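You operate a simulated robot arm through the tools that you are given. There is no shell and no other tool. Be economical: measure what you need, move in short steps, check, and stop when the job is done.

The job below is to be done with a simulated robot arm. You get a single attempt, and the scene is never put back.

TASK
Take the glass bottle from the top of the ledger table and put it on the slate slab beside the kiln door. Put the small bowl on the top of the window table. Put the black inkpot on the sheets of paper. Put the dark bottle from the top of the ledger table on the middle of the long table. Open the right door of the tall cupboard, fetch the tall green tin and stand it on the upper shelf of the tall cupboard, then shut the door. Take the small black tin and leave it on the green notebook on the top of the window table. Do these in any order. Set down upright: glass bottle, black inkpot, dark bottle, tall green tin.

Only the result counts: the job must be done as asked and must still hold three seconds after the hand-in. Knocking over, shifting, dropping, spilling or breaking anything else fails it. Flat cloth is picked up by pressing the open fingertips on it (5 to 10 N) and closing them slowly along it; thin cloth reads only 2 to 8 mm in the jaws.

THE ROBOT
A 7-joint arm with a two-finger parallel gripper on a trunk, on a base that drives. Base frame: it is fixed to the floor where the robot stands at the start and does not move with it; the origin is under the middle of the robot, x ahead of it, y to its left, z up; the surface under the hand at the start is at about z = 0.72. Units: m, degrees, N and s.
With the tool pointing down near the work surface it reaches from about 0.28 to 0.72 m from the robot's upright axis, wherever it stands. Its first joint turns from -166.0 to 166.0 degrees. Places, roughly: black inkpot (6x6x6 cm) [0.7, -0.2, 0.7]; dark bottle [0.5, -0.25, 0.75]; glass bottle [0.5, 0.25, 0.75]; green notebook (8x12x2 cm) [-1.3, 0.8, 0.7]; middle of the long table [3.2, -0.7, 0.8]; right door of the tall cupboard [2.6, 2, 1]; sheets of paper (15x20x1 cm) [2.9, -0.5, 0.8]; slate slab beside the kiln door [0, 2, 0.9]; small black tin (4x4x3 cm) [-1.2, 0.7, 0.8]; small bowl (7x7x3 cm) [0.5, 0.5, 0.7]; tall green tin (8x8x11 cm) [0.6, 0.5, 0.8]; top of the window table [-1.4, 1, 0.7]; upper shelf of the tall cupboard [2.4, 2.2, 1]. Payload 3.43 kg.
The TCP is the grasp point between the finger pads, 0.034 m short of the fingertips. In the tool frame z runs along the fingers and y along their closing line. The gripper opens to 0.128 m. The fingers are 0.024 m wide and 0.012 m thick; the gripper's body (0.048 by 0.13 m) begins 0.096 m behind the TCP.
Orientation is that of the tool frame in the base frame, as [roll, pitch, yaw] about the fixed x, y, z axes, in that order (R = Rz(yaw) Ry(pitch) Rx(roll)). With the fingers straight down and closing along the base's y, the tool's x points along the base's -x, its y along +y and its z along -z.

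THE INTERFACE
- The arm moves only by the tool play_rows. Its argument "moves" is a list of rows, each a list of 7 numbers: the shift along the base's x, y, z in units of 500 mm (1.0 is 500 mm), then the turn, a rotation vector about the base's x, y, z in units of 90 degrees (1.0 is 90 degrees), then the closure, from 0 (fully open) to 1 (shut). In form: [[x, y, z, ax, ay, az, hand], ...]. A call has 1 to 20 rows; each row is the pose to reach, as a shift and turn from the pose commanded when the call began. A call with a number of a shift or a turn outside -1 to 1 is refused whole. A row lasts 0.2 s, in which the tool goes at most 0.05 m and 8.6 degrees; a call with a longer step from one row to the next is refused whole, and so is a gripper value outside its range. Where a pose cannot be reached the arm comes as near as it can. A force on the tool above 40 N (or 10 N above the force at the start of the call, whichever is more), or a blocked arm, ends the call early, and 0.2 s more pass. Each finger travels about 0.108 m/s and halts on what it meets, pressing with about 23 N; the grip force reading is that of the motor and also rises with nothing between the fingers. The clock runs only during rows and for 0.2 s after the last one: add rows that repeat a pose to give the fingers time. It gives the time, the measured TCP pose, the force on the tool (base axes), the opening and the grip force at its end, in the units of the frame above (readings bear some noise), with the torque about the TCP (base axes, N m) and any sound that the robot's microphone picked up, and new pictures: "show" is both (left out), scene, wrist or none.
- Cameras (640 x 400 px; columns grow to the right, rows downward): "scene" is now at [-0.009, 0.1416, 1.4898]; the picture's right is [-0.13, -0.99, 0.00], its down [-0.72, 0.09, -0.69] and it looks along [0.68, -0.09, -0.73] (base axes); focal length 270 px, centre (320, 200). "wrist" rides on the gripper at [0.076, -0.011, -0.16] in the tool frame; the picture's right is [0.15, 0.99, 0.00], its down [-0.88, 0.13, -0.46] and it looks along [-0.45, 0.07, 0.89] (tool axes); focal length 234 px, centre (320, 200). There is no depth. A picture from a camera that has moved, and an enlarged one, comes with that camera's place and axes in the base frame and with its lens. The place of the scene camera against the robot may be out by one fixed shift of up to 0.025 m in any direction.
- slide_trunk(by): slides the trunk up (or, below 0, down) by that many m; the arm and the scene camera ride with it, the base frame stays. It gives what a move gives, with no picture.
- base_move(legs): drives the robot by 1 to 6 legs, each [ahead, left, turn to the left] in m, m and degrees, along the robot's own axes; the way and the turn of a leg run together, so that a leg with both is an arc; at most 1.5 m and 180 degrees a leg. The arm and the cameras ride along, it lands a little off, and it stops where it bumps. It gives what a move gives, and a new picture of the scene camera.
- turn_head(pan, tilt): turns the head with the scene camera to pan (to the left, within 86 degrees either way) and tilt (down, from -29 to 69), counted from straight ahead of the robot. It gives what a move gives, and a new picture of the scene camera.
- zoom(camera, box): a new picture of the part [left, top, right, bottom] of that camera's present view, enlarged. No time passes.
- sign_off(): hands the job in; it is judged then, once.

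Go step by step. Nothing tells you exact positions but the pictures and the camera data: compare them with the known pose of the tool, close in by small moves and look again before you grip or let go. The budget is 207 turns and 260 pictures, counting those below and the enlarged ones. Unless the task says otherwise, let go and move clear before handing in, and close with one line.

The tools are called after ">>>" by a JSON object that holds its "api" and its "payload". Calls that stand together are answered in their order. play_rows: Moves the arm, as the interface text tells. Its arguments: {"type":"object","properties":{"moves":{"type":"array","items":{"type":"array","items":{"type":"number"}}},"show":{"type":"string","enum":["both","scene","wrist","none"]}},"required":["moves"]} The other tools are called the same way: slide_trunk (by) slides the trunk up or down; base_move (legs) drives the base; turn_head (pan, tilt) turns the head that bears the scene camera; zoom (camera, box) takes an enlarged picture of a part of a camera's view; sign_off () hands the job in.

At the start:

```text
time_s: 0.0
tcp_pos: [0.4296, 0.303, 0.9788]
ee_rot: [180.0, 0.0, 179.9]
wrist_force: [-0.2, 0.0, 0.1]
moment: [0.04, -0.01, 0.04]
grip_width: 0.1282
grasp_force: 0.2
trunk travel left (down, up): [-0.2, 0.124]
robot x, y, heading: [-0.002, 0.0012, 0.2]
head pan, tilt: [-7.5, 46.6]
```

scene: 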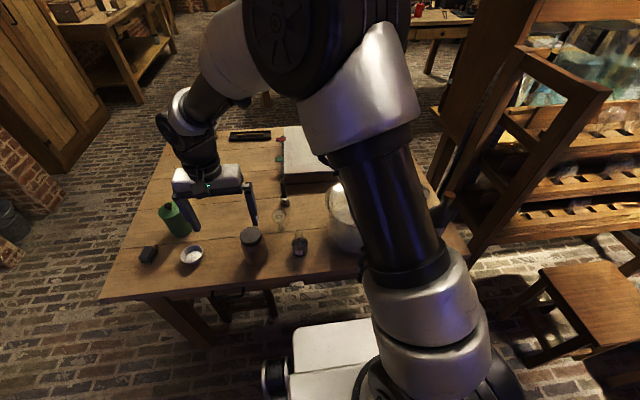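
wrist: 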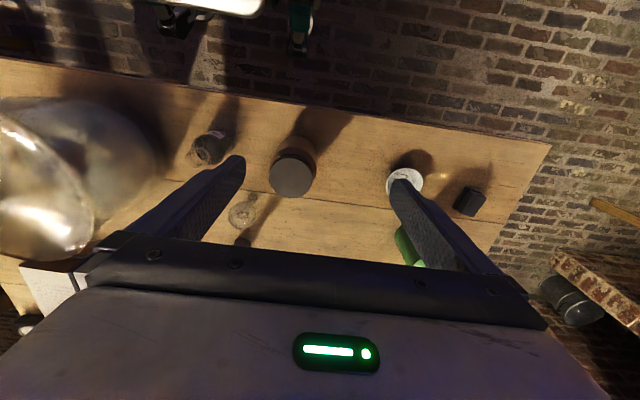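

I see the ledger table ahead with a green tin, a white bowl, a brown jar and a small bottle, with the arm in the way of the right part. I'll enlarge both views to identify things.

>>> {"api": "zoom", "payload": {"camera": "scene", "box": [100, 110, 420, 310]}}

>>> {"api": "zoom", "payload": {"camera": "wrist", "box": [140, 90, 540, 290]}}

```text
2.00 times, centred on (260, 210) of scene
camera zoom: at [-0.009, 0.1416, 1.4898], right [-0.13, -0.99, 0.0], down [-0.72, 0.09, -0.69], along [0.68, -0.09, -0.73], focal length 541 px, centre (440, 180)
```

zoom: 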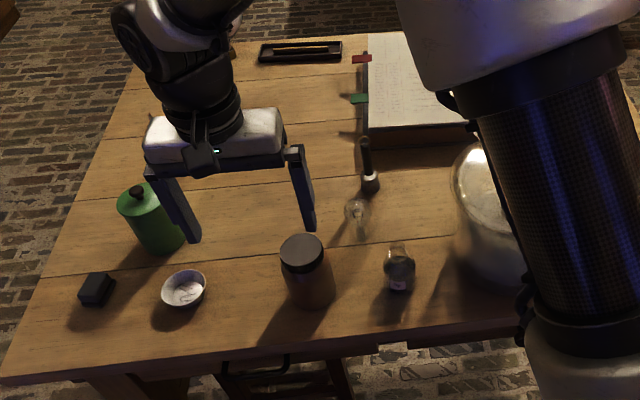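

```text
1.60 times, centred on (340, 190) of wrist
camera zoom: at [0.3528, 0.2912, 1.1389], right [-0.15, 0.99, 0.0], down [0.88, 0.13, 0.46], along [0.45, 0.07, -0.89], focal length 375 px, centre (288, 216)
```

zoom: 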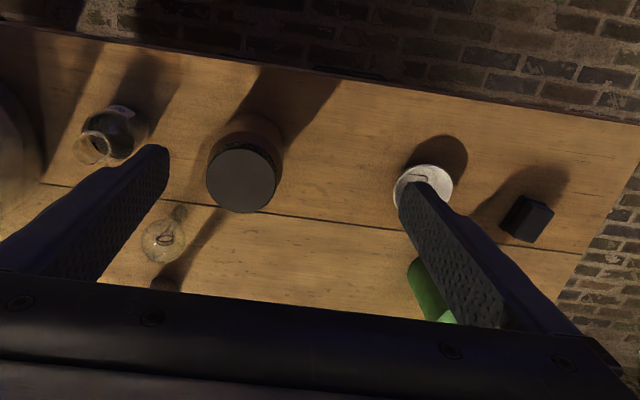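

The table's left part is clear enough; the right part is hidden behind the arm. I'll swing the arm left and back to uncover it.

>>> {"api": "play_rows", "payload": {"moves": [[0, 0, 0.1, 0, 0, 0, 0], [-0.06, 0.08, 0.16, 0, 0, 0, 0], [-0.12, 0.16, 0.2, 0, 0, 0, 0], [-0.18, 0.24, 0.2, 0, 0, 0, 0], [-0.24, 0.32, 0.2, 0, 0, 0, 0], [-0.3, 0.4, 0.2, 0, 0, 0, 0], [-0.36, 0.46, 0.2, 0, 0, 0, 0], [-0.42, 0.52, 0.2, 0, 0, 0, 0]], "show": "none"}}

>>> {"api": "turn_head", "payload": {"pan": -20, "tilt": 45}}

```text
refused: row 2 steps farther than a row can; nothing moved
```

```text
time_s: 0.8
tcp_pos: [0.4291, 0.3035, 0.9774]
ee_rot: [-180.0, 0.1, -180.0]
wrist_force: [-0.4, -0.6, -0.6]
moment: [0.0, 0.05, -0.02]
grip_width: 0.1279
grasp_force: 0.1
trunk travel left (down, up): [-0.2, 0.124]
robot x, y, heading: [-0.0013, 0.0037, 0.1]
head pan, tilt: [-20.0, 45.0]
camera scene: at [-0.0119, 0.1242, 1.492], right [-0.34, -0.94, 0.0], down [-0.66, 0.24, -0.71], along [0.66, -0.24, -0.71], focal length 270 px, centre (320, 200)
```

scene: 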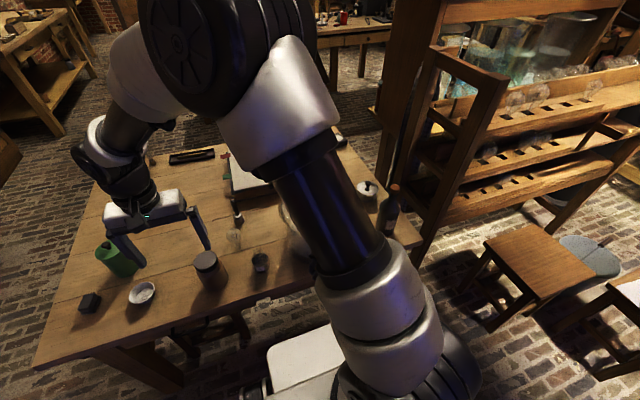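

A dark bottle appears at the right of the table, with something beside it. I'll redo the swing with smaller steps.

>>> {"api": "play_rows", "payload": {"moves": [[0, 0, 0.09, 0, 0, 0, 0], [0, 0, 0.18, 0, 0, 0, 0], [-0.055, 0.08, 0.18, 0, 0, 0, 0], [-0.11, 0.16, 0.18, 0, 0, 0, 0], [-0.165, 0.24, 0.18, 0, 0, 0, 0], [-0.22, 0.32, 0.18, 0, 0, 0, 0], [-0.275, 0.4, 0.18, 0, 0, 0, 0], [-0.33, 0.48, 0.18, 0, 0, 0, 0], [-0.385, 0.56, 0.18, 0, 0, 0, 0], [-0.44, 0.64, 0.18, 0, 0, 0, 0]], "show": "scene"}}

```text
time_s: 3.0
tcp_pos: [0.2089, 0.6232, 1.0683]
ee_rot: [-179.9, 0.0, -180.0]
wrist_force: [-0.6, 0.2, 0.5]
moment: [0.0, -0.01, -0.01]
grip_width: 0.1278
grasp_force: 0.1
trunk travel left (down, up): [-0.2, 0.124]
robot x, y, heading: [0.0, -0.0011, -0.1]
head pan, tilt: [-20.0, 45.0]
camera scene: at [-0.0119, 0.1243, 1.4921], right [-0.34, -0.94, 0.0], down [-0.66, 0.24, -0.71], along [0.66, -0.24, -0.71], focal length 270 px, centre (320, 200)
```

scene: 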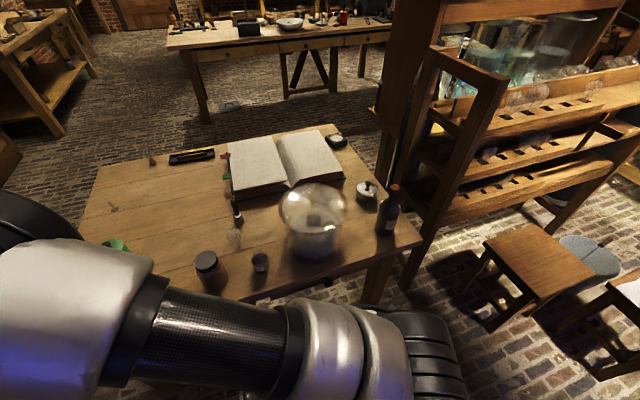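

>>> {"api": "zoom", "payload": {"camera": "scene", "box": [180, 120, 436, 280]}}

>>> {"api": "zoom", "payload": {"camera": "scene", "box": [160, 0, 416, 80]}}

```text
2.50 times, centred on (308, 200) of scene
camera zoom: at [-0.0119, 0.1243, 1.4921], right [-0.34, -0.94, 0.0], down [-0.66, 0.24, -0.71], along [0.66, -0.24, -0.71], focal length 676 px, centre (350, 200)
```

zoom: 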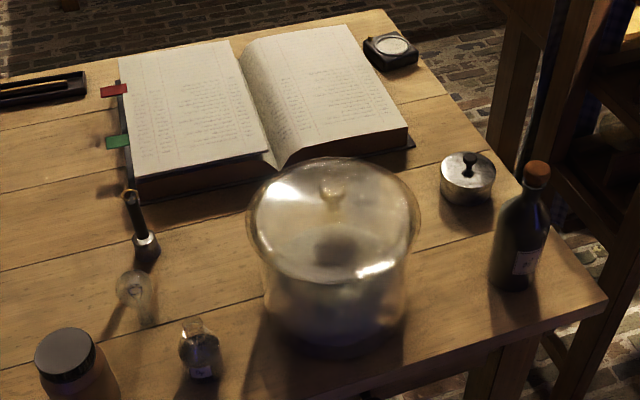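

```text
2.50 times, centred on (288, 40) of scene
camera zoom: at [-0.0119, 0.1243, 1.4921], right [-0.34, -0.94, 0.0], down [-0.66, 0.24, -0.71], along [0.66, -0.24, -0.71], focal length 676 px, centre (400, 600)
```

zoom: 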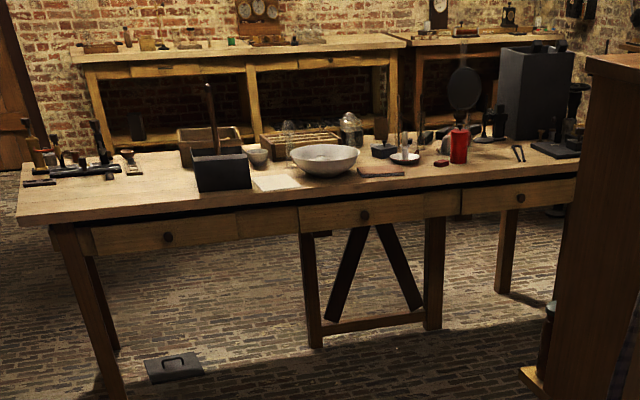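

The black inkpot may hide behind the metal pot (or glass dome). I'll take the wrist camera over that side of the table.

>>> {"api": "play_rows", "payload": {"moves": [[0.06, -0.07, 0.02, 0, 0, 0, 0], [0.12, -0.14, 0.04, 0, 0, 0, 0], [0.18, -0.21, 0.06, 0, 0, 0, 0], [0.24, -0.28, 0.08, 0, 0, 0, 0], [0.3, -0.35, 0.1, 0, 0, 0, 0], [0.34, -0.43, 0.12, 0, 0, 0, 0], [0.36, -0.52, 0.12, 0, 0, 0, 0], [0.38, -0.61, 0.12, 0, 0, 0, 0], [0.4, -0.7, 0.12, 0, 0, 0, 0], [0.4, -0.8, 0.12, 0, 0, 0, 0], [0.4, -0.9, 0.12, 0, 0, 0, 0], [0.4, -1, 0.12, 0, 0, 0, 0]], "show": "wrist"}}

>>> {"api": "play_rows", "payload": {"moves": [[0, -0.1, 0, 0, 0, 0, 0], [0, -0.2, 0, 0, 0, 0, 0], [0, -0.3, 0, 0, 0, 0, 0], [0, -0.4, 0, 0, 0, 0, 0], [0.05, -0.48, 0, 0, 0, 0, 0], [0.1, -0.56, 0, 0, 0, 0, 0]], "show": "wrist"}}

```text
time_s: 5.5
tcp_pos: [0.4092, 0.1214, 1.13]
ee_rot: [180.0, 0.0, -179.9]
wrist_force: [0.6, -0.5, 0.5]
moment: [-0.01, -0.01, 0.01]
grip_width: 0.1278
grasp_force: 0.1
trunk travel left (down, up): [-0.2, 0.124]
robot x, y, heading: [-0.0005, 0.0008, 0.0]
head pan, tilt: [-20.0, 45.0]
camera wrist: at [0.3329, 0.1099, 1.2894], right [-0.15, 0.99, 0.0], down [0.88, 0.13, 0.46], along [0.45, 0.07, -0.89], focal length 234 px, centre (320, 200)
```

wrist: 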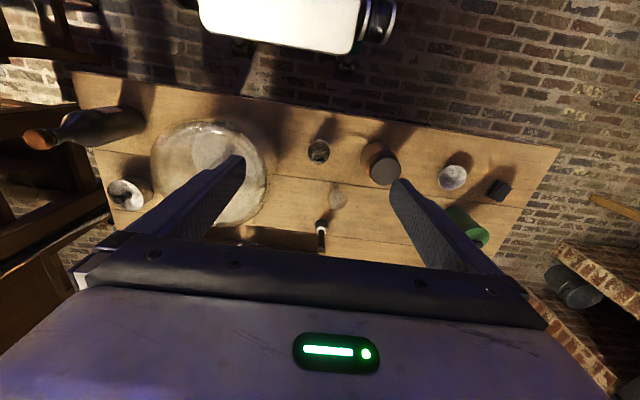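

```text
time_s: 7.0
tcp_pos: [0.4589, -0.1585, 1.1291]
ee_rot: [180.0, 0.0, -180.0]
wrist_force: [0.4, -0.1, -0.3]
moment: [-0.02, -0.01, 0.03]
grip_width: 0.1279
grasp_force: 0.0
trunk travel left (down, up): [-0.2, 0.124]
robot x, y, heading: [0.0009, 0.0007, -0.0]
head pan, tilt: [-20.0, 45.0]
camera wrist: at [0.3833, -0.1702, 1.2888], right [-0.15, 0.99, 0.0], down [0.88, 0.13, 0.46], along [0.45, 0.07, -0.89], focal length 234 px, centre (320, 200)
```

wrist: 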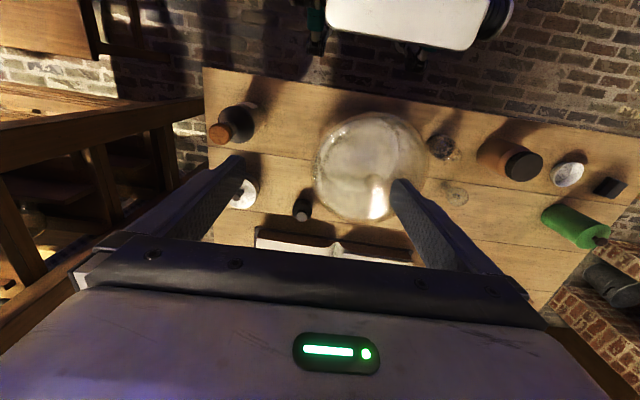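

The black inkpot stands behind the pot, near the book. I'll enlarge to see it and the bottle candidates.

>>> {"api": "zoom", "payload": {"camera": "wrist", "box": [200, 90, 440, 240]}}

>>> {"api": "zoom", "payload": {"camera": "wrist", "box": [400, 110, 640, 260]}}

```text
2.67 times, centred on (320, 165) of wrist
camera zoom: at [0.3833, -0.1702, 1.2888], right [-0.15, 0.99, 0.0], down [0.88, 0.13, 0.46], along [0.45, 0.07, -0.89], focal length 624 px, centre (320, 293)
```

zoom: 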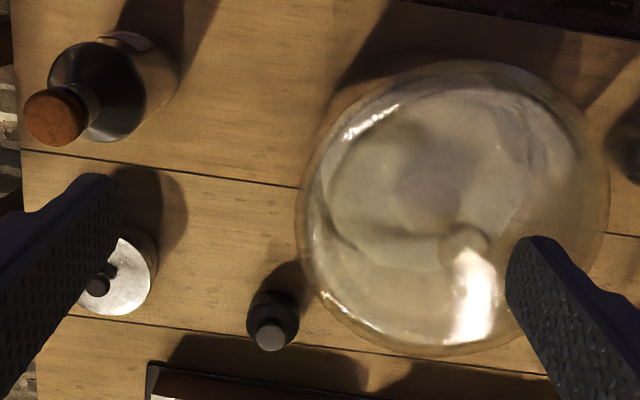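

```text
2.67 times, centred on (520, 185) of wrist
camera zoom: at [0.3833, -0.1702, 1.2888], right [-0.15, 0.99, 0.0], down [0.88, 0.13, 0.46], along [0.45, 0.07, -0.89], focal length 624 px, centre (-213, 240)
```

zoom: 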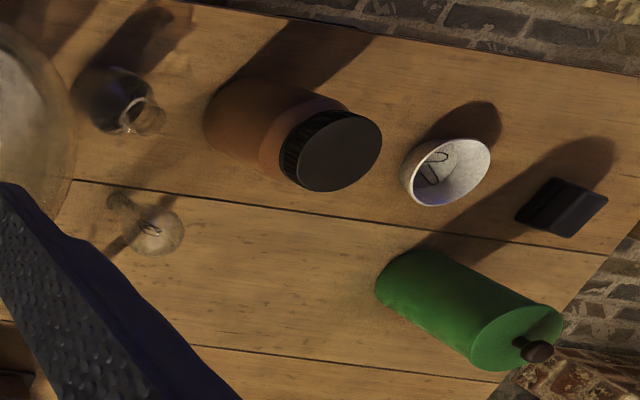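

The inkpot is at about (0.68, -0.17), the dark bottle (0.48, -0.30), the neck-and-label glass bottle (0.48, 0.15), the bowl (0.50, 0.50) and the green tin (0.62, 0.55). First the bowl: I go over it and look.

>>> {"api": "play_rows", "payload": {"moves": [[0, 0.1, 0, 0, 0, 0, 0], [0, 0.2, 0, 0, 0, 0, 0], [0, 0.3, 0, 0, 0, 0, 0], [0, 0.4, 0, 0, 0, 0, 0], [0, 0.5, 0, 0, 0, 0, 0], [0, 0.6, 0, 0, 0, 0, 0], [0, 0.7, 0, 0, 0, 0, 0], [0, 0.8, 0, 0, 0, 0, 0], [0, 0.9, 0, 0, 0, 0, 0], [0, 1, 0, 0, 0, 0, 0]], "show": "none"}}

>>> {"api": "play_rows", "payload": {"moves": [[0, 0.1, -0.02, 0, 0, 0, 0], [0, 0.2, -0.04, 0, 0, 0, 0], [0, 0.28, -0.1, 0, 0, 0, 0], [0, 0.3, -0.18, 0, 0, 0, 0], [0, 0.3, -0.26, 0, 0, 0, 0]], "show": "wrist"}}

```text
time_s: 9.2
tcp_pos: [0.458, 0.3432, 1.1268]
ee_rot: [-180.0, 0.0, 180.0]
wrist_force: [0.3, -1.2, -0.7]
moment: [0.02, -0.02, 0.02]
grip_width: 0.1281
grasp_force: 0.0
trunk travel left (down, up): [-0.2, 0.124]
robot x, y, heading: [0.0013, 0.0004, -0.1]
head pan, tilt: [-20.0, 45.0]
```

```text
refused: row 1 steps farther than a row can; nothing moved
```

>>> {"api": "play_rows", "payload": {"moves": [[0, 0.09, -0.02, 0, 0, 0, 0], [0, 0.18, -0.04, 0, 0, 0, 0], [0, 0.25, -0.1, 0, 0, 0, 0], [0, 0.29, -0.18, 0, 0, 0, 0], [0, 0.3, -0.26, 0, 0, 0, 0]], "show": "wrist"}}

```text
time_s: 10.3
tcp_pos: [0.4588, 0.4935, 0.9978]
ee_rot: [-179.9, 0.0, -180.0]
wrist_force: [0.1, 0.1, 0.1]
moment: [-0.02, -0.01, -0.02]
grip_width: 0.1283
grasp_force: 0.1
trunk travel left (down, up): [-0.2, 0.124]
robot x, y, heading: [-0.0007, -0.0011, -0.1]
head pan, tilt: [-20.0, 45.0]
camera wrist: at [0.3824, 0.4821, 1.1584], right [-0.15, 0.99, 0.0], down [0.88, 0.13, 0.46], along [0.45, 0.07, -0.89], focal length 234 px, centre (320, 200)
```

wrist: 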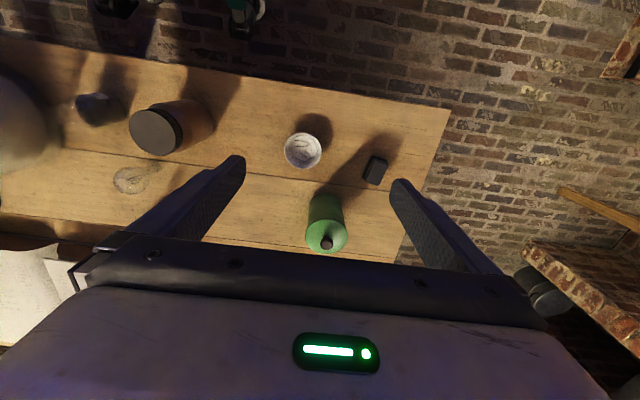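

Bowl rim centre is at about (0.498, 0.470). I go down above it and check again.

>>> {"api": "play_rows", "payload": {"moves": [[0.03, -0.02, -0.08, 0, 0, 0, 0], [0.06, -0.035, -0.16, 0, 0, 0, 0], [0.08, -0.047, -0.24, 0, 0, 0, 0], [0.08, -0.047, -0.33, 0, 0, 0, 0]], "show": "wrist"}}

```text
time_s: 11.3
tcp_pos: [0.5005, 0.4695, 0.8342]
ee_rot: [180.0, 0.1, -180.0]
wrist_force: [0.7, 0.1, -0.2]
moment: [0.02, 0.01, 0.01]
grip_width: 0.1281
grasp_force: 0.0
trunk travel left (down, up): [-0.2, 0.124]
robot x, y, heading: [-0.0033, -0.0027, 0.1]
head pan, tilt: [-20.0, 45.0]
camera wrist: at [0.4226, 0.4575, 0.9938], right [-0.15, 0.99, 0.0], down [0.88, 0.13, 0.46], along [0.45, 0.07, -0.89], focal length 234 px, centre (320, 200)
```

wrist: 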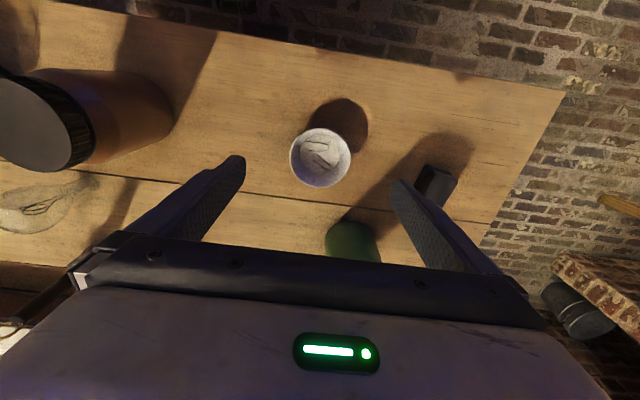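

The bowl is centred under the fingers. I go down and close gently.

>>> {"api": "play_rows", "payload": {"moves": [[-0.005, 0, -0.08, 0, 0, 0, 0], [-0.006, 0, -0.152, 0, 0, 0, 0], [-0.006, 0, -0.152, 0, 0, 0, 0.2], [-0.006, 0, -0.152, 0, 0, 0, 0.35], [-0.006, 0, -0.152, 0, 0, 0, 0.45], [-0.006, 0, -0.152, 0, 0, 0, 0.55], [-0.006, 0, -0.152, 0, 0, 0, 0.6]], "show": "wrist"}}

```text
time_s: 12.9
tcp_pos: [0.4965, 0.4687, 0.7579]
ee_rot: [-180.0, 0.0, 180.0]
wrist_force: [0.4, -0.2, -0.5]
moment: [-0.03, -0.03, -0.02]
grip_width: 0.066
grasp_force: 23.5
trunk travel left (down, up): [-0.2, 0.124]
robot x, y, heading: [0.0019, -0.0023, 0.2]
head pan, tilt: [-20.0, 45.0]
camera wrist: at [0.4203, 0.4573, 0.9179], right [-0.15, 0.99, 0.0], down [0.88, 0.13, 0.46], along [0.45, 0.07, -0.89], focal length 234 px, centre (320, 200)
```

wrist: 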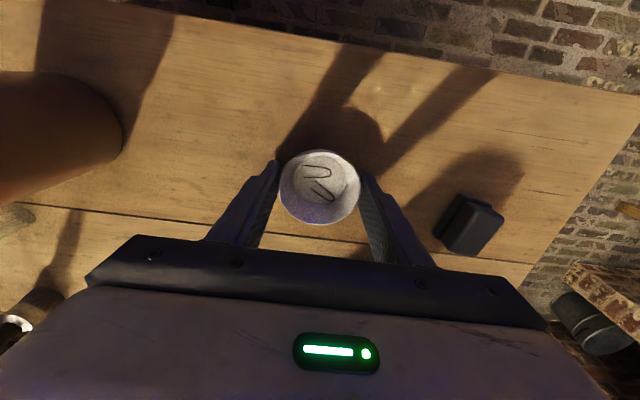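

Gripped at 66 mm, with two paper clips inside, so I keep it level. I lift slowly and look to the left.

>>> {"api": "play_rows", "payload": {"moves": [[0, 0, 0.02, 0, 0, 0, 0.6], [0, 0, 0.06, 0, 0, 0, 0.6], [0, 0, 0.12, 0, 0, 0, 0.6], [0, 0, 0.19, 0, 0, 0, 0.6], [0, 0, 0.27, 0, 0, 0, 0.6], [0, 0, 0.35, 0, 0, 0, 0.6], [-0.03, 0, 0.42, 0, 0, 0, 0.6], [-0.08, 0, 0.48, 0, 0, 0, 0.6], [-0.15, -0.02, 0.5, 0, 0, 0, 0.6], [-0.21, -0.04, 0.5, 0, 0, 0, 0.6], [-0.25, -0.06, 0.5, 0, 0, 0, 0.6]], "show": "wrist"}}

>>> {"api": "turn_head", "payload": {"pan": 86, "tilt": 25}}

>>> {"api": "turn_head", "payload": {"pan": 35, "tilt": 25}}

```text
time_s: 15.3
tcp_pos: [0.371, 0.4382, 1.0089]
ee_rot: [-179.9, 0.0, -180.0]
wrist_force: [0.6, -1.1, -1.6]
moment: [-0.01, 0.02, -0.02]
grip_width: 0.0658
grasp_force: 23.1
trunk travel left (down, up): [-0.2, 0.124]
robot x, y, heading: [-0.0002, -0.001, 0.1]
head pan, tilt: [-20.0, 45.0]
camera wrist: at [0.2946, 0.4276, 1.1686], right [-0.15, 0.99, 0.0], down [0.88, 0.13, 0.46], along [0.45, 0.07, -0.89], focal length 234 px, centre (320, 200)
```

wrist: 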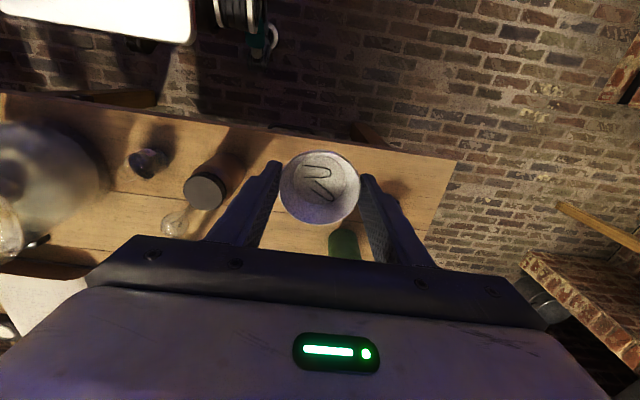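

```text
time_s: 17.2
tcp_pos: [0.371, 0.4401, 1.0079]
ee_rot: [179.9, 0.0, 180.0]
wrist_force: [0.6, -0.4, -0.2]
moment: [0.01, -0.04, 0.02]
grip_width: 0.0658
grasp_force: 23.1
trunk travel left (down, up): [-0.2, 0.124]
robot x, y, heading: [-0.0026, 0.0007, -0.3]
head pan, tilt: [85.9, 25.0]
camera scene: at [-0.0817, 0.2439, 1.5226], right [1.0, -0.07, 0.0], down [-0.03, -0.42, -0.91], along [0.06, 0.9, -0.42], focal length 270 px, centre (320, 200)
```

scene: 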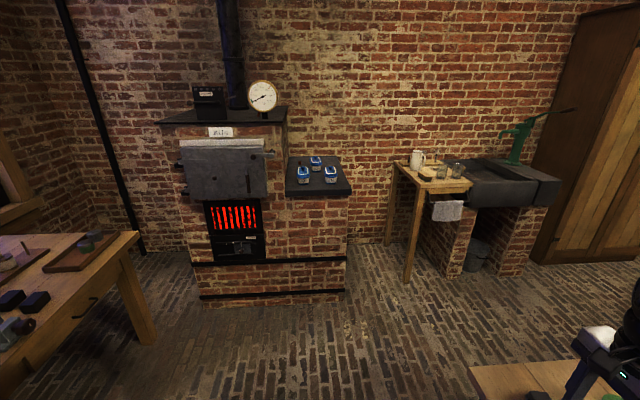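

```text
time_s: 18.4
tcp_pos: [0.372, 0.4395, 1.0083]
ee_rot: [179.9, 0.0, -180.0]
wrist_force: [0.2, -0.6, -0.5]
moment: [0.03, -0.01, 0.01]
grip_width: 0.0657
grasp_force: 22.8
trunk travel left (down, up): [-0.2, 0.124]
robot x, y, heading: [-0.0014, -0.0007, 0.1]
head pan, tilt: [35.0, 25.0]
camera scene: at [-0.0128, 0.2049, 1.5226], right [0.57, -0.82, 0.0], down [-0.35, -0.24, -0.91], along [0.74, 0.52, -0.42], focal length 270 px, centre (320, 200)
```

scene: 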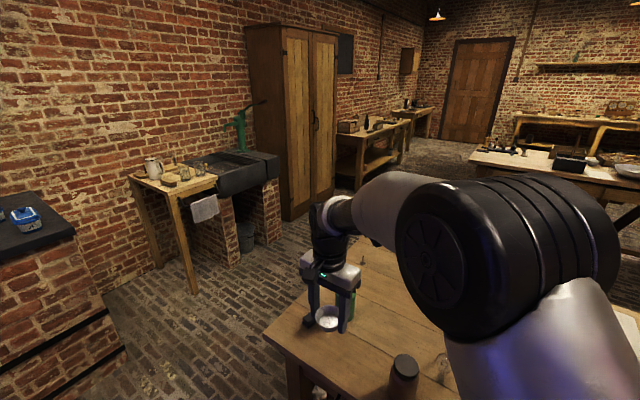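

The kiln with the slate slab is on the left wall, the sink, the cupboard beyond, and the window table behind left. I turn the base left 90° in place and look.

>>> {"api": "base_move", "payload": {"legs": [[-0.1, 0, 0], [0, 0, 90]]}}

>>> {"api": "turn_head", "payload": {"pan": 70, "tilt": 35}}

```text
time_s: 23.4
tcp_pos: [-0.5331, 0.3788, 1.0089]
ee_rot: [-180.0, 0.0, -90.9]
wrist_force: [-0.3, -0.2, -0.9]
moment: [0.0, 0.02, -0.03]
grip_width: 0.0655
grasp_force: 22.6
trunk travel left (down, up): [-0.2, 0.124]
robot x, y, heading: [-0.1045, -0.0012, 89.1]
head pan, tilt: [35.0, 25.0]
camera scene: at [-0.2907, 0.0005, 1.5226], right [0.83, 0.56, 0.0], down [0.24, -0.35, -0.91], along [-0.51, 0.75, -0.42], focal length 270 px, centre (320, 200)
```

scene: 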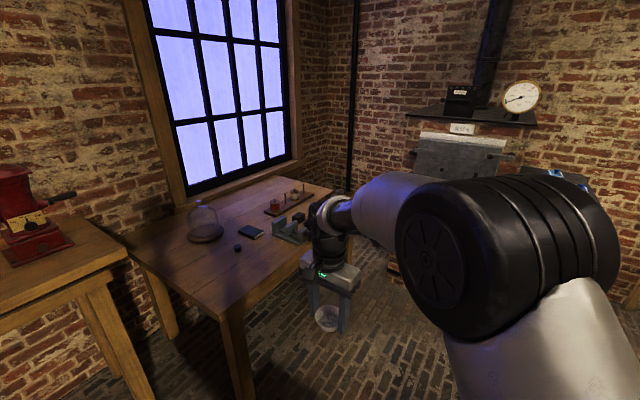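

```text
time_s: 24.4
tcp_pos: [-0.533, 0.3796, 1.0083]
ee_rot: [179.9, 0.0, -90.9]
wrist_force: [-0.8, 0.3, -0.9]
moment: [0.02, 0.01, 0.0]
grip_width: 0.0657
grasp_force: 23.2
trunk travel left (down, up): [-0.2, 0.124]
robot x, y, heading: [-0.1007, -0.0022, 88.9]
head pan, tilt: [70.0, 35.0]
camera scene: at [-0.3213, -0.0443, 1.5069], right [0.36, 0.93, 0.0], down [0.54, -0.2, -0.82], along [-0.77, 0.29, -0.57], focal length 270 px, centre (320, 200)
```

scene: 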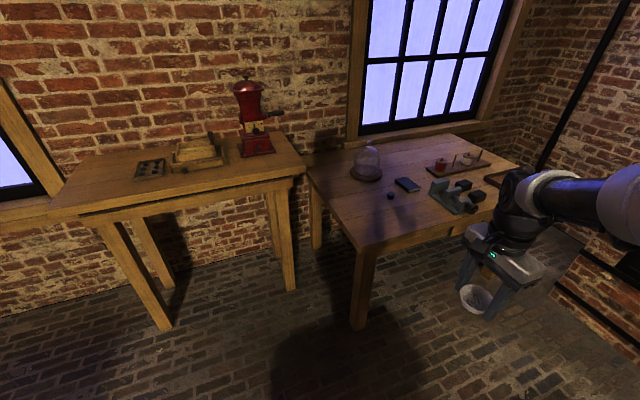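

The window table spans roughly x -1.0…-1.75, y 0.4…1.6; notebook near (-1.34, 0.85), black tin near (-1.28, 0.71), and the corner near (-1.2, 0.55) is free. I turn to face it and drive to (-0.65, 0.78).

>>> {"api": "base_move", "payload": {"legs": [[0, 0, 91], [0, -0.78, 0], [0.45, 0, 0]]}}

>>> {"api": "turn_head", "payload": {"pan": 0, "tilt": 45}}

```text
time_s: 38.7
tcp_pos: [-0.919, 0.34, 1.0082]
ee_rot: [180.0, -0.1, 0.5]
wrist_force: [0.1, 0.0, -0.4]
moment: [0.01, -0.02, -0.02]
grip_width: 0.0651
grasp_force: 23.4
trunk travel left (down, up): [-0.2, 0.124]
robot x, y, heading: [-0.5519, 0.7864, -179.7]
head pan, tilt: [70.0, 35.0]
camera scene: at [-0.4885, 0.572, 1.5068], right [-0.94, 0.33, 0.0], down [0.19, 0.54, -0.82], along [-0.27, -0.77, -0.57], focal length 270 px, centre (320, 200)
```

scene: 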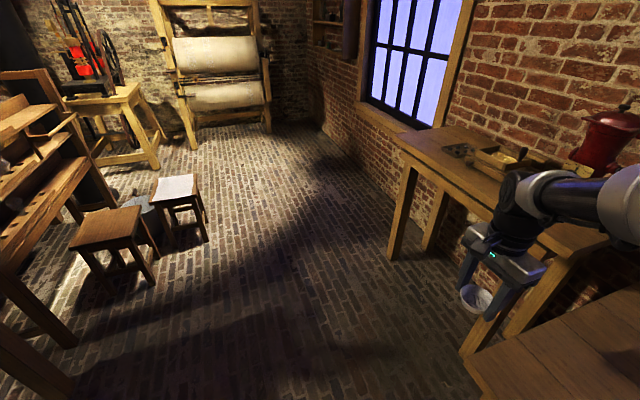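

```text
time_s: 40.1
tcp_pos: [-0.9197, 0.3394, 1.0077]
ee_rot: [180.0, 0.0, 0.6]
wrist_force: [0.4, 0.3, -0.4]
moment: [0.0, -0.01, 0.02]
grip_width: 0.0649
grasp_force: 22.6
trunk travel left (down, up): [-0.2, 0.124]
robot x, y, heading: [-0.5528, 0.7816, -179.5]
head pan, tilt: [0.0, 45.0]
camera scene: at [-0.5405, 0.6543, 1.492], right [-0.01, 1.0, 0.0], down [0.71, 0.01, -0.71], along [-0.71, -0.01, -0.71], focal length 270 px, centre (320, 200)
```

scene: 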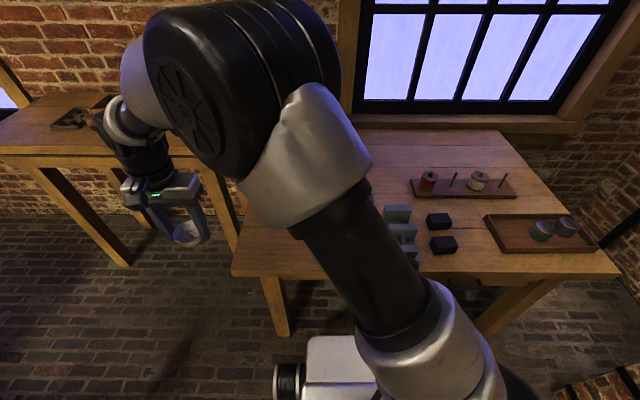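

The robot faces the window table, clear of bumps. I edge 0.1 m closer and swing the bowl over the free corner, with a look from the wrist.

>>> {"api": "base_move", "payload": {"legs": [[0.1, 0, 0]]}}

>>> {"api": "play_rows", "payload": {"moves": [[-0.03, 0.05, 0, 0, 0, 0, 0.6], [-0.06, 0.11, 0, 0, 0, 0, 0.6], [-0.1, 0.18, 0, 0, 0, 0, 0.6], [-0.14, 0.25, 0, 0, 0, 0, 0.6], [-0.18, 0.32, 0, 0, 0, 0, 0.6], [-0.21, 0.36, 0, 0, 0, 0, 0.6], [-0.23, 0.38, 0, 0, 0, 0, 0.6]], "show": "wrist"}}

```text
time_s: 41.2
tcp_pos: [-1.019, 0.3379, 1.0077]
ee_rot: [-180.0, 0.0, 0.5]
wrist_force: [0.0, -0.4, -0.5]
moment: [-0.01, -0.04, 0.03]
grip_width: 0.065
grasp_force: 23.2
trunk travel left (down, up): [-0.2, 0.124]
robot x, y, heading: [-0.6543, 0.7826, -179.5]
head pan, tilt: [0.0, 45.0]
camera scene: at [-0.6392, 0.6534, 1.492], right [-0.01, 1.0, 0.0], down [0.71, 0.01, -0.71], along [-0.71, -0.01, -0.71], focal length 270 px, centre (320, 200)
```

scene: 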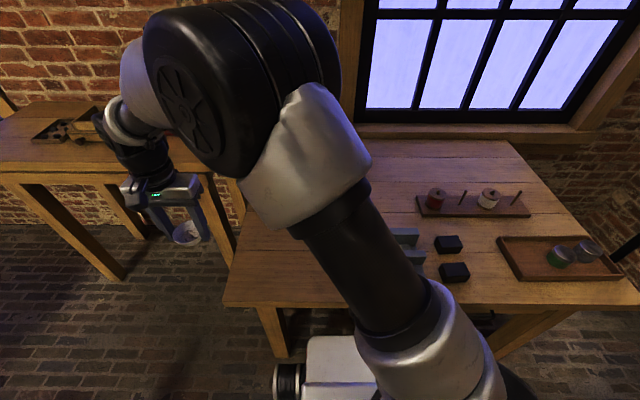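

```text
time_s: 42.8
tcp_pos: [-1.134, 0.5279, 1.0068]
ee_rot: [180.0, -0.1, 0.5]
wrist_force: [1.2, 0.5, -0.8]
moment: [0.01, 0.0, -0.05]
grip_width: 0.0649
grasp_force: 23.2
trunk travel left (down, up): [-0.2, 0.124]
robot x, y, heading: [-0.6491, 0.7793, -179.3]
head pan, tilt: [0.0, 45.0]
camera wrist: at [-1.0586, 0.5397, 1.1684], right [0.16, -0.99, 0.0], down [-0.88, -0.14, 0.46], along [-0.45, -0.07, -0.89], focal length 234 px, centre (320, 200)
```

wrist: 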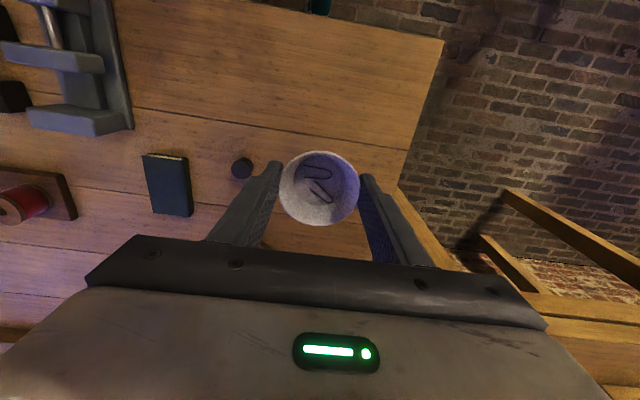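

The bowl is over a free patch of the window table. I descend to just above where the top should be.

>>> {"api": "play_rows", "payload": {"moves": [[0, 0, -0.09, 0, 0, 0, 0.6], [0, 0, -0.18, 0, 0, 0, 0.6], [0, 0, -0.27, 0, 0, 0, 0.6], [0, 0, -0.36, 0, 0, 0, 0.6], [0, 0, -0.42, 0, 0, 0, 0.6], [0, 0, -0.45, 0, 0, 0, 0.6]], "show": "wrist"}}

```text
time_s: 44.2
tcp_pos: [-1.1335, 0.5287, 0.7833]
ee_rot: [-180.0, 0.0, 0.6]
wrist_force: [1.2, -0.4, 0.3]
moment: [0.03, 0.01, 0.02]
grip_width: 0.0649
grasp_force: 22.7
trunk travel left (down, up): [-0.2, 0.124]
robot x, y, heading: [-0.6537, 0.7824, -179.4]
head pan, tilt: [0.0, 45.0]
camera wrist: at [-1.0582, 0.54, 0.9436], right [0.16, -0.99, 0.0], down [-0.88, -0.14, 0.46], along [-0.45, -0.07, -0.89], focal length 234 px, centre (320, 200)
```

wrist: 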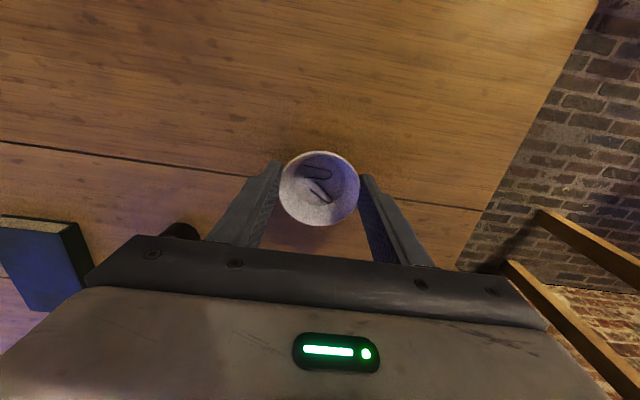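

Still a little above the table. I lower in 5 mm steps.

>>> {"api": "play_rows", "payload": {"moves": [[0, 0, -0.01, 0, 0, 0, 0.6], [0, 0, -0.02, 0, 0, 0, 0.6], [0, 0, -0.03, 0, 0, 0, 0.6], [0, 0, -0.04, 0, 0, 0, 0.6]], "show": "none"}}

>>> {"api": "play_rows", "payload": {"moves": [[0, 0, -0.006, 0, 0, 0, 0.6], [0, 0, -0.01, 0, 0, 0, 0.6]], "show": "wrist"}}

```text
time_s: 45.1
tcp_pos: [-1.134, 0.5273, 0.7735]
ee_rot: [179.9, 0.4, 0.6]
wrist_force: [7.3, 3.4, 24.0]
moment: [0.9, -0.41, -0.14]
grip_width: 0.0645
grasp_force: 23.3
trunk travel left (down, up): [-0.2, 0.124]
robot x, y, heading: [-0.6513, 0.7808, -179.4]
head pan, tilt: [0.0, 45.0]
stopped in row 4: the force on the tool passed its limit at 46 N (the readings are from after the stop); the commanded pose is now the measured one
```

```text
time_s: 45.4
tcp_pos: [-1.1337, 0.529, 0.7738]
ee_rot: [-179.9, 0.3, 0.5]
wrist_force: [6.7, 3.1, 21.8]
moment: [0.9, -0.46, -0.12]
grip_width: 0.0646
grasp_force: 23.1
trunk travel left (down, up): [-0.2, 0.124]
robot x, y, heading: [-0.6491, 0.7847, -179.7]
head pan, tilt: [0.0, 45.0]
stopped in row 1: the force on the tool passed its limit at 44 N (the readings are from after the stop); the commanded pose is now the measured one
camera wrist: at [-1.0589, 0.5399, 0.9343], right [0.16, -0.99, 0.0], down [-0.88, -0.14, 0.46], along [-0.45, -0.07, -0.89], focal length 234 px, centre (320, 200)
```

wrist: 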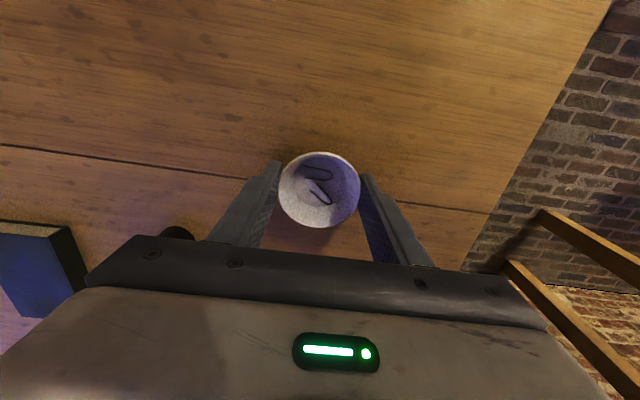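

The bowl rests on the table, pressed. I ease up 1.5 mm, open slowly and rise.

>>> {"api": "play_rows", "payload": {"moves": [[0, 0, 0.002, 0, 0, 0, 0.6], [0, 0, 0.003, 0, 0, 0, 0.5], [0, 0, 0.003, 0, 0, 0, 0.4], [0, 0, 0.003, 0, 0, 0, 0.25], [0, 0, 0.003, 0, 0, 0, 0.1], [0, 0, 0.02, 0, 0, 0, 0.1], [0, 0, 0.08, 0, 0, 0, 0.1], [0, 0, 0.16, 0, 0, 0, 0.1], [0, 0, 0.24, 0, 0, 0, 0]], "show": "wrist"}}

```text
time_s: 47.4
tcp_pos: [-1.1343, 0.5288, 0.8917]
ee_rot: [180.0, 0.2, 0.5]
wrist_force: [-0.9, -0.1, 0.0]
moment: [0.02, 0.0, 0.01]
grip_width: 0.1282
grasp_force: 0.0
trunk travel left (down, up): [-0.2, 0.124]
robot x, y, heading: [-0.6519, 0.7802, -179.5]
head pan, tilt: [0.0, 45.0]
camera wrist: at [-1.0587, 0.5402, 1.0522], right [0.16, -0.99, 0.0], down [-0.88, -0.14, 0.46], along [-0.45, -0.07, -0.89], focal length 234 px, centre (320, 200)
```

wrist: 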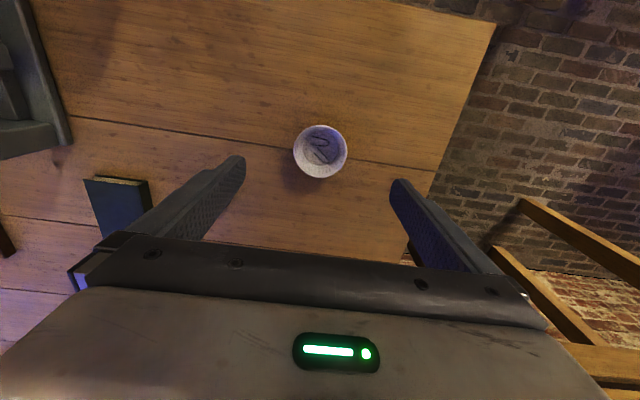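

The bowl stands with its clips. Next the small black tin near (-1.22, 0.66): I go above it and look.

>>> {"api": "play_rows", "payload": {"moves": [[0, 0.04, 0.08, 0, 0, 0, 0], [-0.03, 0.11, 0.12, 0, 0, 0, 0], [-0.06, 0.18, 0.12, 0, 0, 0, 0], [-0.09, 0.25, 0.12, 0, 0, 0, 0]], "show": "wrist"}}

```text
time_s: 48.4
tcp_pos: [-1.1807, 0.654, 0.9521]
ee_rot: [180.0, 0.2, 0.6]
wrist_force: [-0.1, -0.1, -0.2]
moment: [-0.01, -0.01, 0.02]
grip_width: 0.1281
grasp_force: 0.1
trunk travel left (down, up): [-0.2, 0.124]
robot x, y, heading: [-0.6505, 0.7842, -179.5]
head pan, tilt: [0.0, 45.0]
camera wrist: at [-1.1053, 0.6649, 1.1122], right [0.16, -0.99, 0.0], down [-0.88, -0.14, 0.46], along [-0.45, -0.07, -0.89], focal length 234 px, centre (320, 200)
```

wrist: 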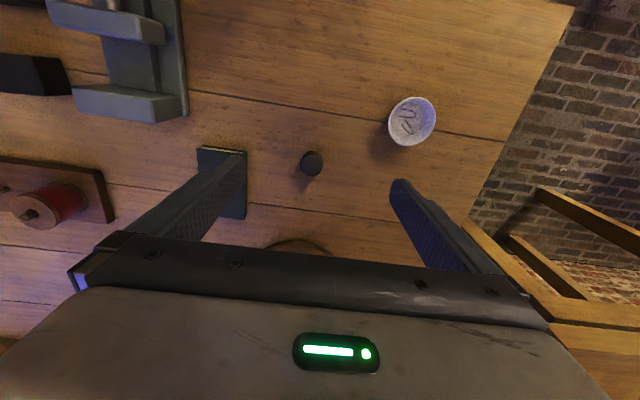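

Black tin at about (-1.219, 0.661). I narrow the fingers to keep clear of the notebook and go down.

>>> {"api": "play_rows", "payload": {"moves": [[-0.04, 0.007, -0.06, 0, 0, 0, 0.3], [-0.07, 0.012, -0.14, 0, 0, 0, 0.35], [-0.077, 0.014, -0.22, 0, 0, 0, 0.35], [-0.077, 0.014, -0.28, 0, 0, 0, 0.35]], "show": "wrist"}}

```text
time_s: 49.4
tcp_pos: [-1.22, 0.6584, 0.813]
ee_rot: [-180.0, 0.2, 0.5]
wrist_force: [-0.8, -0.4, -0.4]
moment: [0.02, 0.01, -0.02]
grip_width: 0.083
grasp_force: 0.1
trunk travel left (down, up): [-0.2, 0.124]
robot x, y, heading: [-0.6501, 0.7804, -179.4]
head pan, tilt: [0.0, 45.0]
camera wrist: at [-1.1445, 0.671, 0.9726], right [0.16, -0.99, 0.0], down [-0.88, -0.14, 0.46], along [-0.45, -0.07, -0.89], focal length 234 px, centre (320, 200)
```

wrist: 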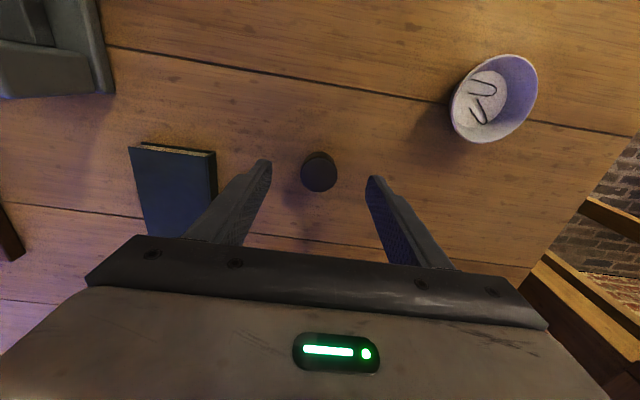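

Aligned. Down and grip.

>>> {"api": "play_rows", "payload": {"moves": [[0, 0.002, -0.05, 0, 0, 0, 0.35], [0, 0.002, -0.072, 0, 0, 0, 0.35], [0, 0.002, -0.072, 0, 0, 0, 0.5], [0, 0.002, -0.072, 0, 0, 0, 0.65], [0, 0.002, -0.072, 0, 0, 0, 0.75], [0, 0.002, -0.072, 0, 0, 0, 0.85]], "show": "wrist"}}

>>> {"api": "zoom", "payload": {"camera": "wrist", "box": [60, 60, 380, 260]}}

```text
time_s: 50.8
tcp_pos: [-1.219, 0.6611, 0.7767]
ee_rot: [180.0, 0.2, 0.5]
wrist_force: [0.6, -0.9, 0.4]
moment: [-0.01, 0.01, 0.01]
grip_width: 0.0342
grasp_force: 23.4
trunk travel left (down, up): [-0.2, 0.124]
robot x, y, heading: [-0.6528, 0.7812, -179.8]
head pan, tilt: [0.0, 45.0]
camera wrist: at [-1.1439, 0.6722, 0.9368], right [0.16, -0.99, 0.0], down [-0.88, -0.14, 0.46], along [-0.45, -0.07, -0.89], focal length 234 px, centre (320, 200)
```

wrist: 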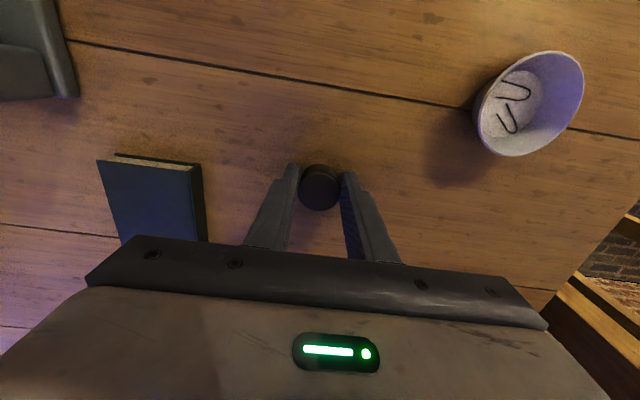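

```text
2.00 times, centred on (220, 160) of wrist
camera zoom: at [-1.1439, 0.6722, 0.9368], right [0.16, -0.99, 0.0], down [-0.88, -0.14, 0.46], along [-0.45, -0.07, -0.89], focal length 468 px, centre (520, 280)
```

zoom: 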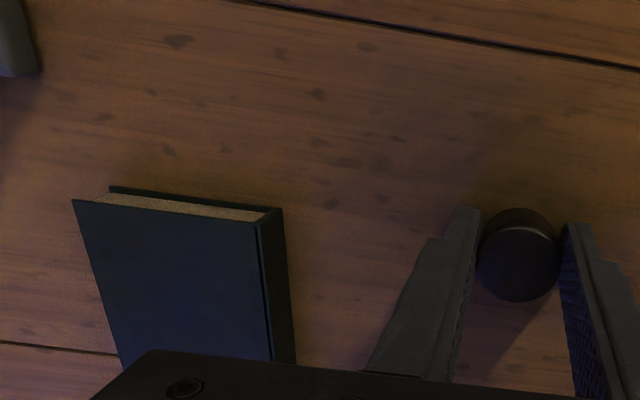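

Tin gripped at 34 mm. Notebook centre is about (-1.282, 0.80); I lift, move over and look.

>>> {"api": "play_rows", "payload": {"moves": [[0, 0, 0.03, 0, 0, 0, 0.85], [0, 0, 0.1, 0, 0, 0, 0.85], [0, 0, 0.18, 0, 0, 0, 0.85], [-0.04, 0.08, 0.2, 0, 0, 0, 0.85], [-0.08, 0.16, 0.2, 0, 0, 0, 0.85], [-0.11, 0.24, 0.2, 0, 0, 0, 0.85], [-0.126, 0.278, 0.17, 0, 0, 0, 0.85]], "show": "wrist"}}

```text
time_s: 52.4
tcp_pos: [-1.2813, 0.801, 0.8628]
ee_rot: [180.0, 0.3, 0.6]
wrist_force: [-0.8, 0.7, 0.0]
moment: [0.0, 0.0, -0.02]
grip_width: 0.0342
grasp_force: 23.0
trunk travel left (down, up): [-0.2, 0.124]
robot x, y, heading: [-0.6524, 0.7829, -179.5]
head pan, tilt: [0.0, 45.0]
camera wrist: at [-1.207, 0.8115, 1.0224], right [0.16, -0.99, 0.0], down [-0.88, -0.14, 0.46], along [-0.45, -0.07, -0.89], focal length 234 px, centre (320, 200)
```

wrist: 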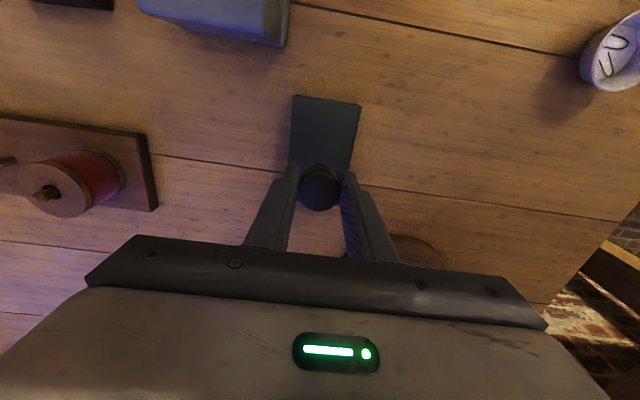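

The tin is centred over the notebook. I lower it and touch down in small steps.

>>> {"api": "play_rows", "payload": {"moves": [[0, 0, -0.06, 0, 0, 0, 0.85], [0, 0, -0.115, 0, 0, 0, 0.85], [0, 0, -0.12, 0, 0, 0, 0.85], [0, 0, -0.124, 0, 0, 0, 0.85], [0, 0, -0.128, 0, 0, 0, 0.85]], "show": "wrist"}}

```text
time_s: 53.6
tcp_pos: [-1.2825, 0.8004, 0.7971]
ee_rot: [-180.0, 0.3, 0.6]
wrist_force: [-0.3, 0.0, 0.0]
moment: [0.0, 0.02, 0.02]
grip_width: 0.0342
grasp_force: 23.0
trunk travel left (down, up): [-0.2, 0.124]
robot x, y, heading: [-0.6494, 0.7813, -179.4]
head pan, tilt: [0.0, 45.0]
camera wrist: at [-1.2064, 0.8115, 0.9571], right [0.16, -0.99, 0.0], down [-0.88, -0.14, 0.46], along [-0.45, -0.07, -0.89], focal length 234 px, centre (320, 200)
```

wrist: 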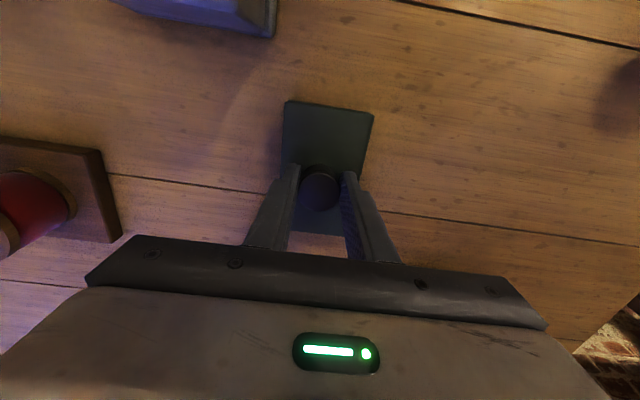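

>>> {"api": "play_rows", "payload": {"moves": [[0, 0, -0.003, 0, 0, 0, 0.85], [0, 0, -0.006, 0, 0, 0, 0.85], [0, 0, -0.009, 0, 0, 0, 0.85]], "show": "none"}}

```text
time_s: 54.4
tcp_pos: [-1.2829, 0.8008, 0.7956]
ee_rot: [-180.0, 0.5, 0.6]
wrist_force: [3.8, 0.4, 22.5]
moment: [0.0, -0.03, 0.04]
grip_width: 0.0345
grasp_force: 22.9
trunk travel left (down, up): [-0.2, 0.124]
robot x, y, heading: [-0.652, 0.7792, -179.5]
head pan, tilt: [0.0, 45.0]
```

Contact with 22 N. I ease up, open slowly and rise.

>>> {"api": "play_rows", "payload": {"moves": [[0, 0, 0.005, 0, 0, 0, 0.85], [0, 0, 0.006, 0, 0, 0, 0.7], [0, 0, 0.006, 0, 0, 0, 0.6], [0, 0, 0.006, 0, 0, 0, 0.5], [0, 0, 0.04, 0, 0, 0, 0.5], [0, 0, 0.1, 0, 0, 0, 0.5], [0, 0, 0.18, 0, 0, 0, 0.4], [0, 0, 0.26, 0, 0, 0, 0.3], [0.04, 0, 0.33, 0, 0, 0, 0.2]], "show": "wrist"}}

```text
time_s: 56.4
tcp_pos: [-1.2609, 0.7997, 0.9557]
ee_rot: [180.0, 0.2, 0.6]
wrist_force: [0.0, -0.2, -1.1]
moment: [0.06, 0.01, -0.01]
grip_width: 0.1022
grasp_force: 0.1
trunk travel left (down, up): [-0.2, 0.124]
robot x, y, heading: [-0.6511, 0.778, -179.7]
head pan, tilt: [0.0, 45.0]
camera wrist: at [-1.1864, 0.8109, 1.1166], right [0.16, -0.99, 0.0], down [-0.88, -0.14, 0.46], along [-0.45, -0.07, -0.89], focal length 234 px, centre (320, 200)
```

wrist: 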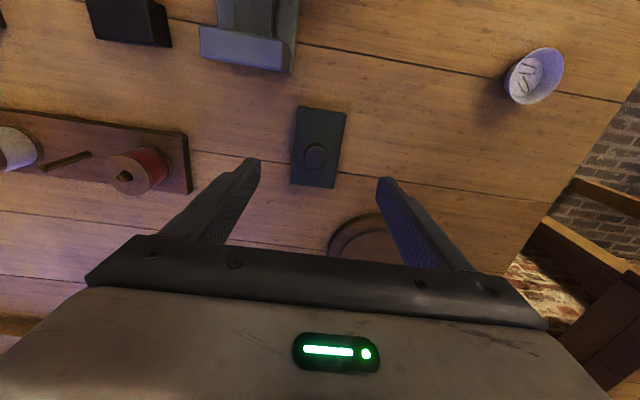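

Both window-table items are set. I retract the arm and drive back to face the ledger table.

>>> {"api": "play_rows", "payload": {"moves": [[0.06, 0, 0.07, 0, 0, 0, 0], [0.14, 0, 0.12, 0, 0, 0, 0], [0.23, 0, 0.15, 0, 0, 0, 0], [0.32, 0, 0.15, 0, 0, 0, 0], [0.41, 0, 0.15, 0, 0, 0, 0], [0.48, 0, 0.15, 0, 0, 0, 0]], "show": "none"}}

>>> {"api": "base_move", "payload": {"legs": [[-0.48, 0, 0], [0, 0.78, 0], [0, 0, 179.5]]}}

```text
time_s: 57.8
tcp_pos: [-1.0207, 0.8006, 1.0319]
ee_rot: [-180.0, 0.3, 0.6]
wrist_force: [-1.0, 0.1, -1.0]
moment: [0.01, -0.03, 0.03]
grip_width: 0.1283
grasp_force: 0.0
trunk travel left (down, up): [-0.2, 0.124]
robot x, y, heading: [-0.6524, 0.7822, -179.6]
head pan, tilt: [0.0, 45.0]
```

```text
time_s: 75.8
tcp_pos: [0.2109, -0.0133, 1.0327]
ee_rot: [-180.0, 0.3, -178.4]
wrist_force: [-0.2, 0.0, 0.6]
moment: [0.04, -0.02, 0.03]
grip_width: 0.1281
grasp_force: 0.1
trunk travel left (down, up): [-0.2, 0.124]
robot x, y, heading: [-0.1595, 0.0015, 1.8]
head pan, tilt: [0.0, 45.0]
camera scene: at [-0.1719, 0.1496, 1.492], right [0.03, -1.0, 0.0], down [-0.71, -0.02, -0.71], along [0.71, 0.02, -0.71], focal length 270 px, centre (320, 200)
```

scene: 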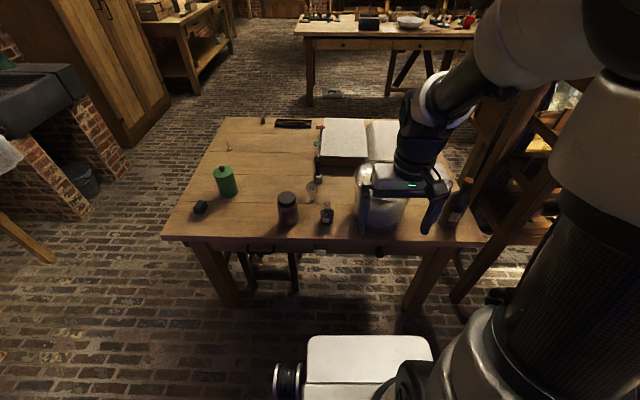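

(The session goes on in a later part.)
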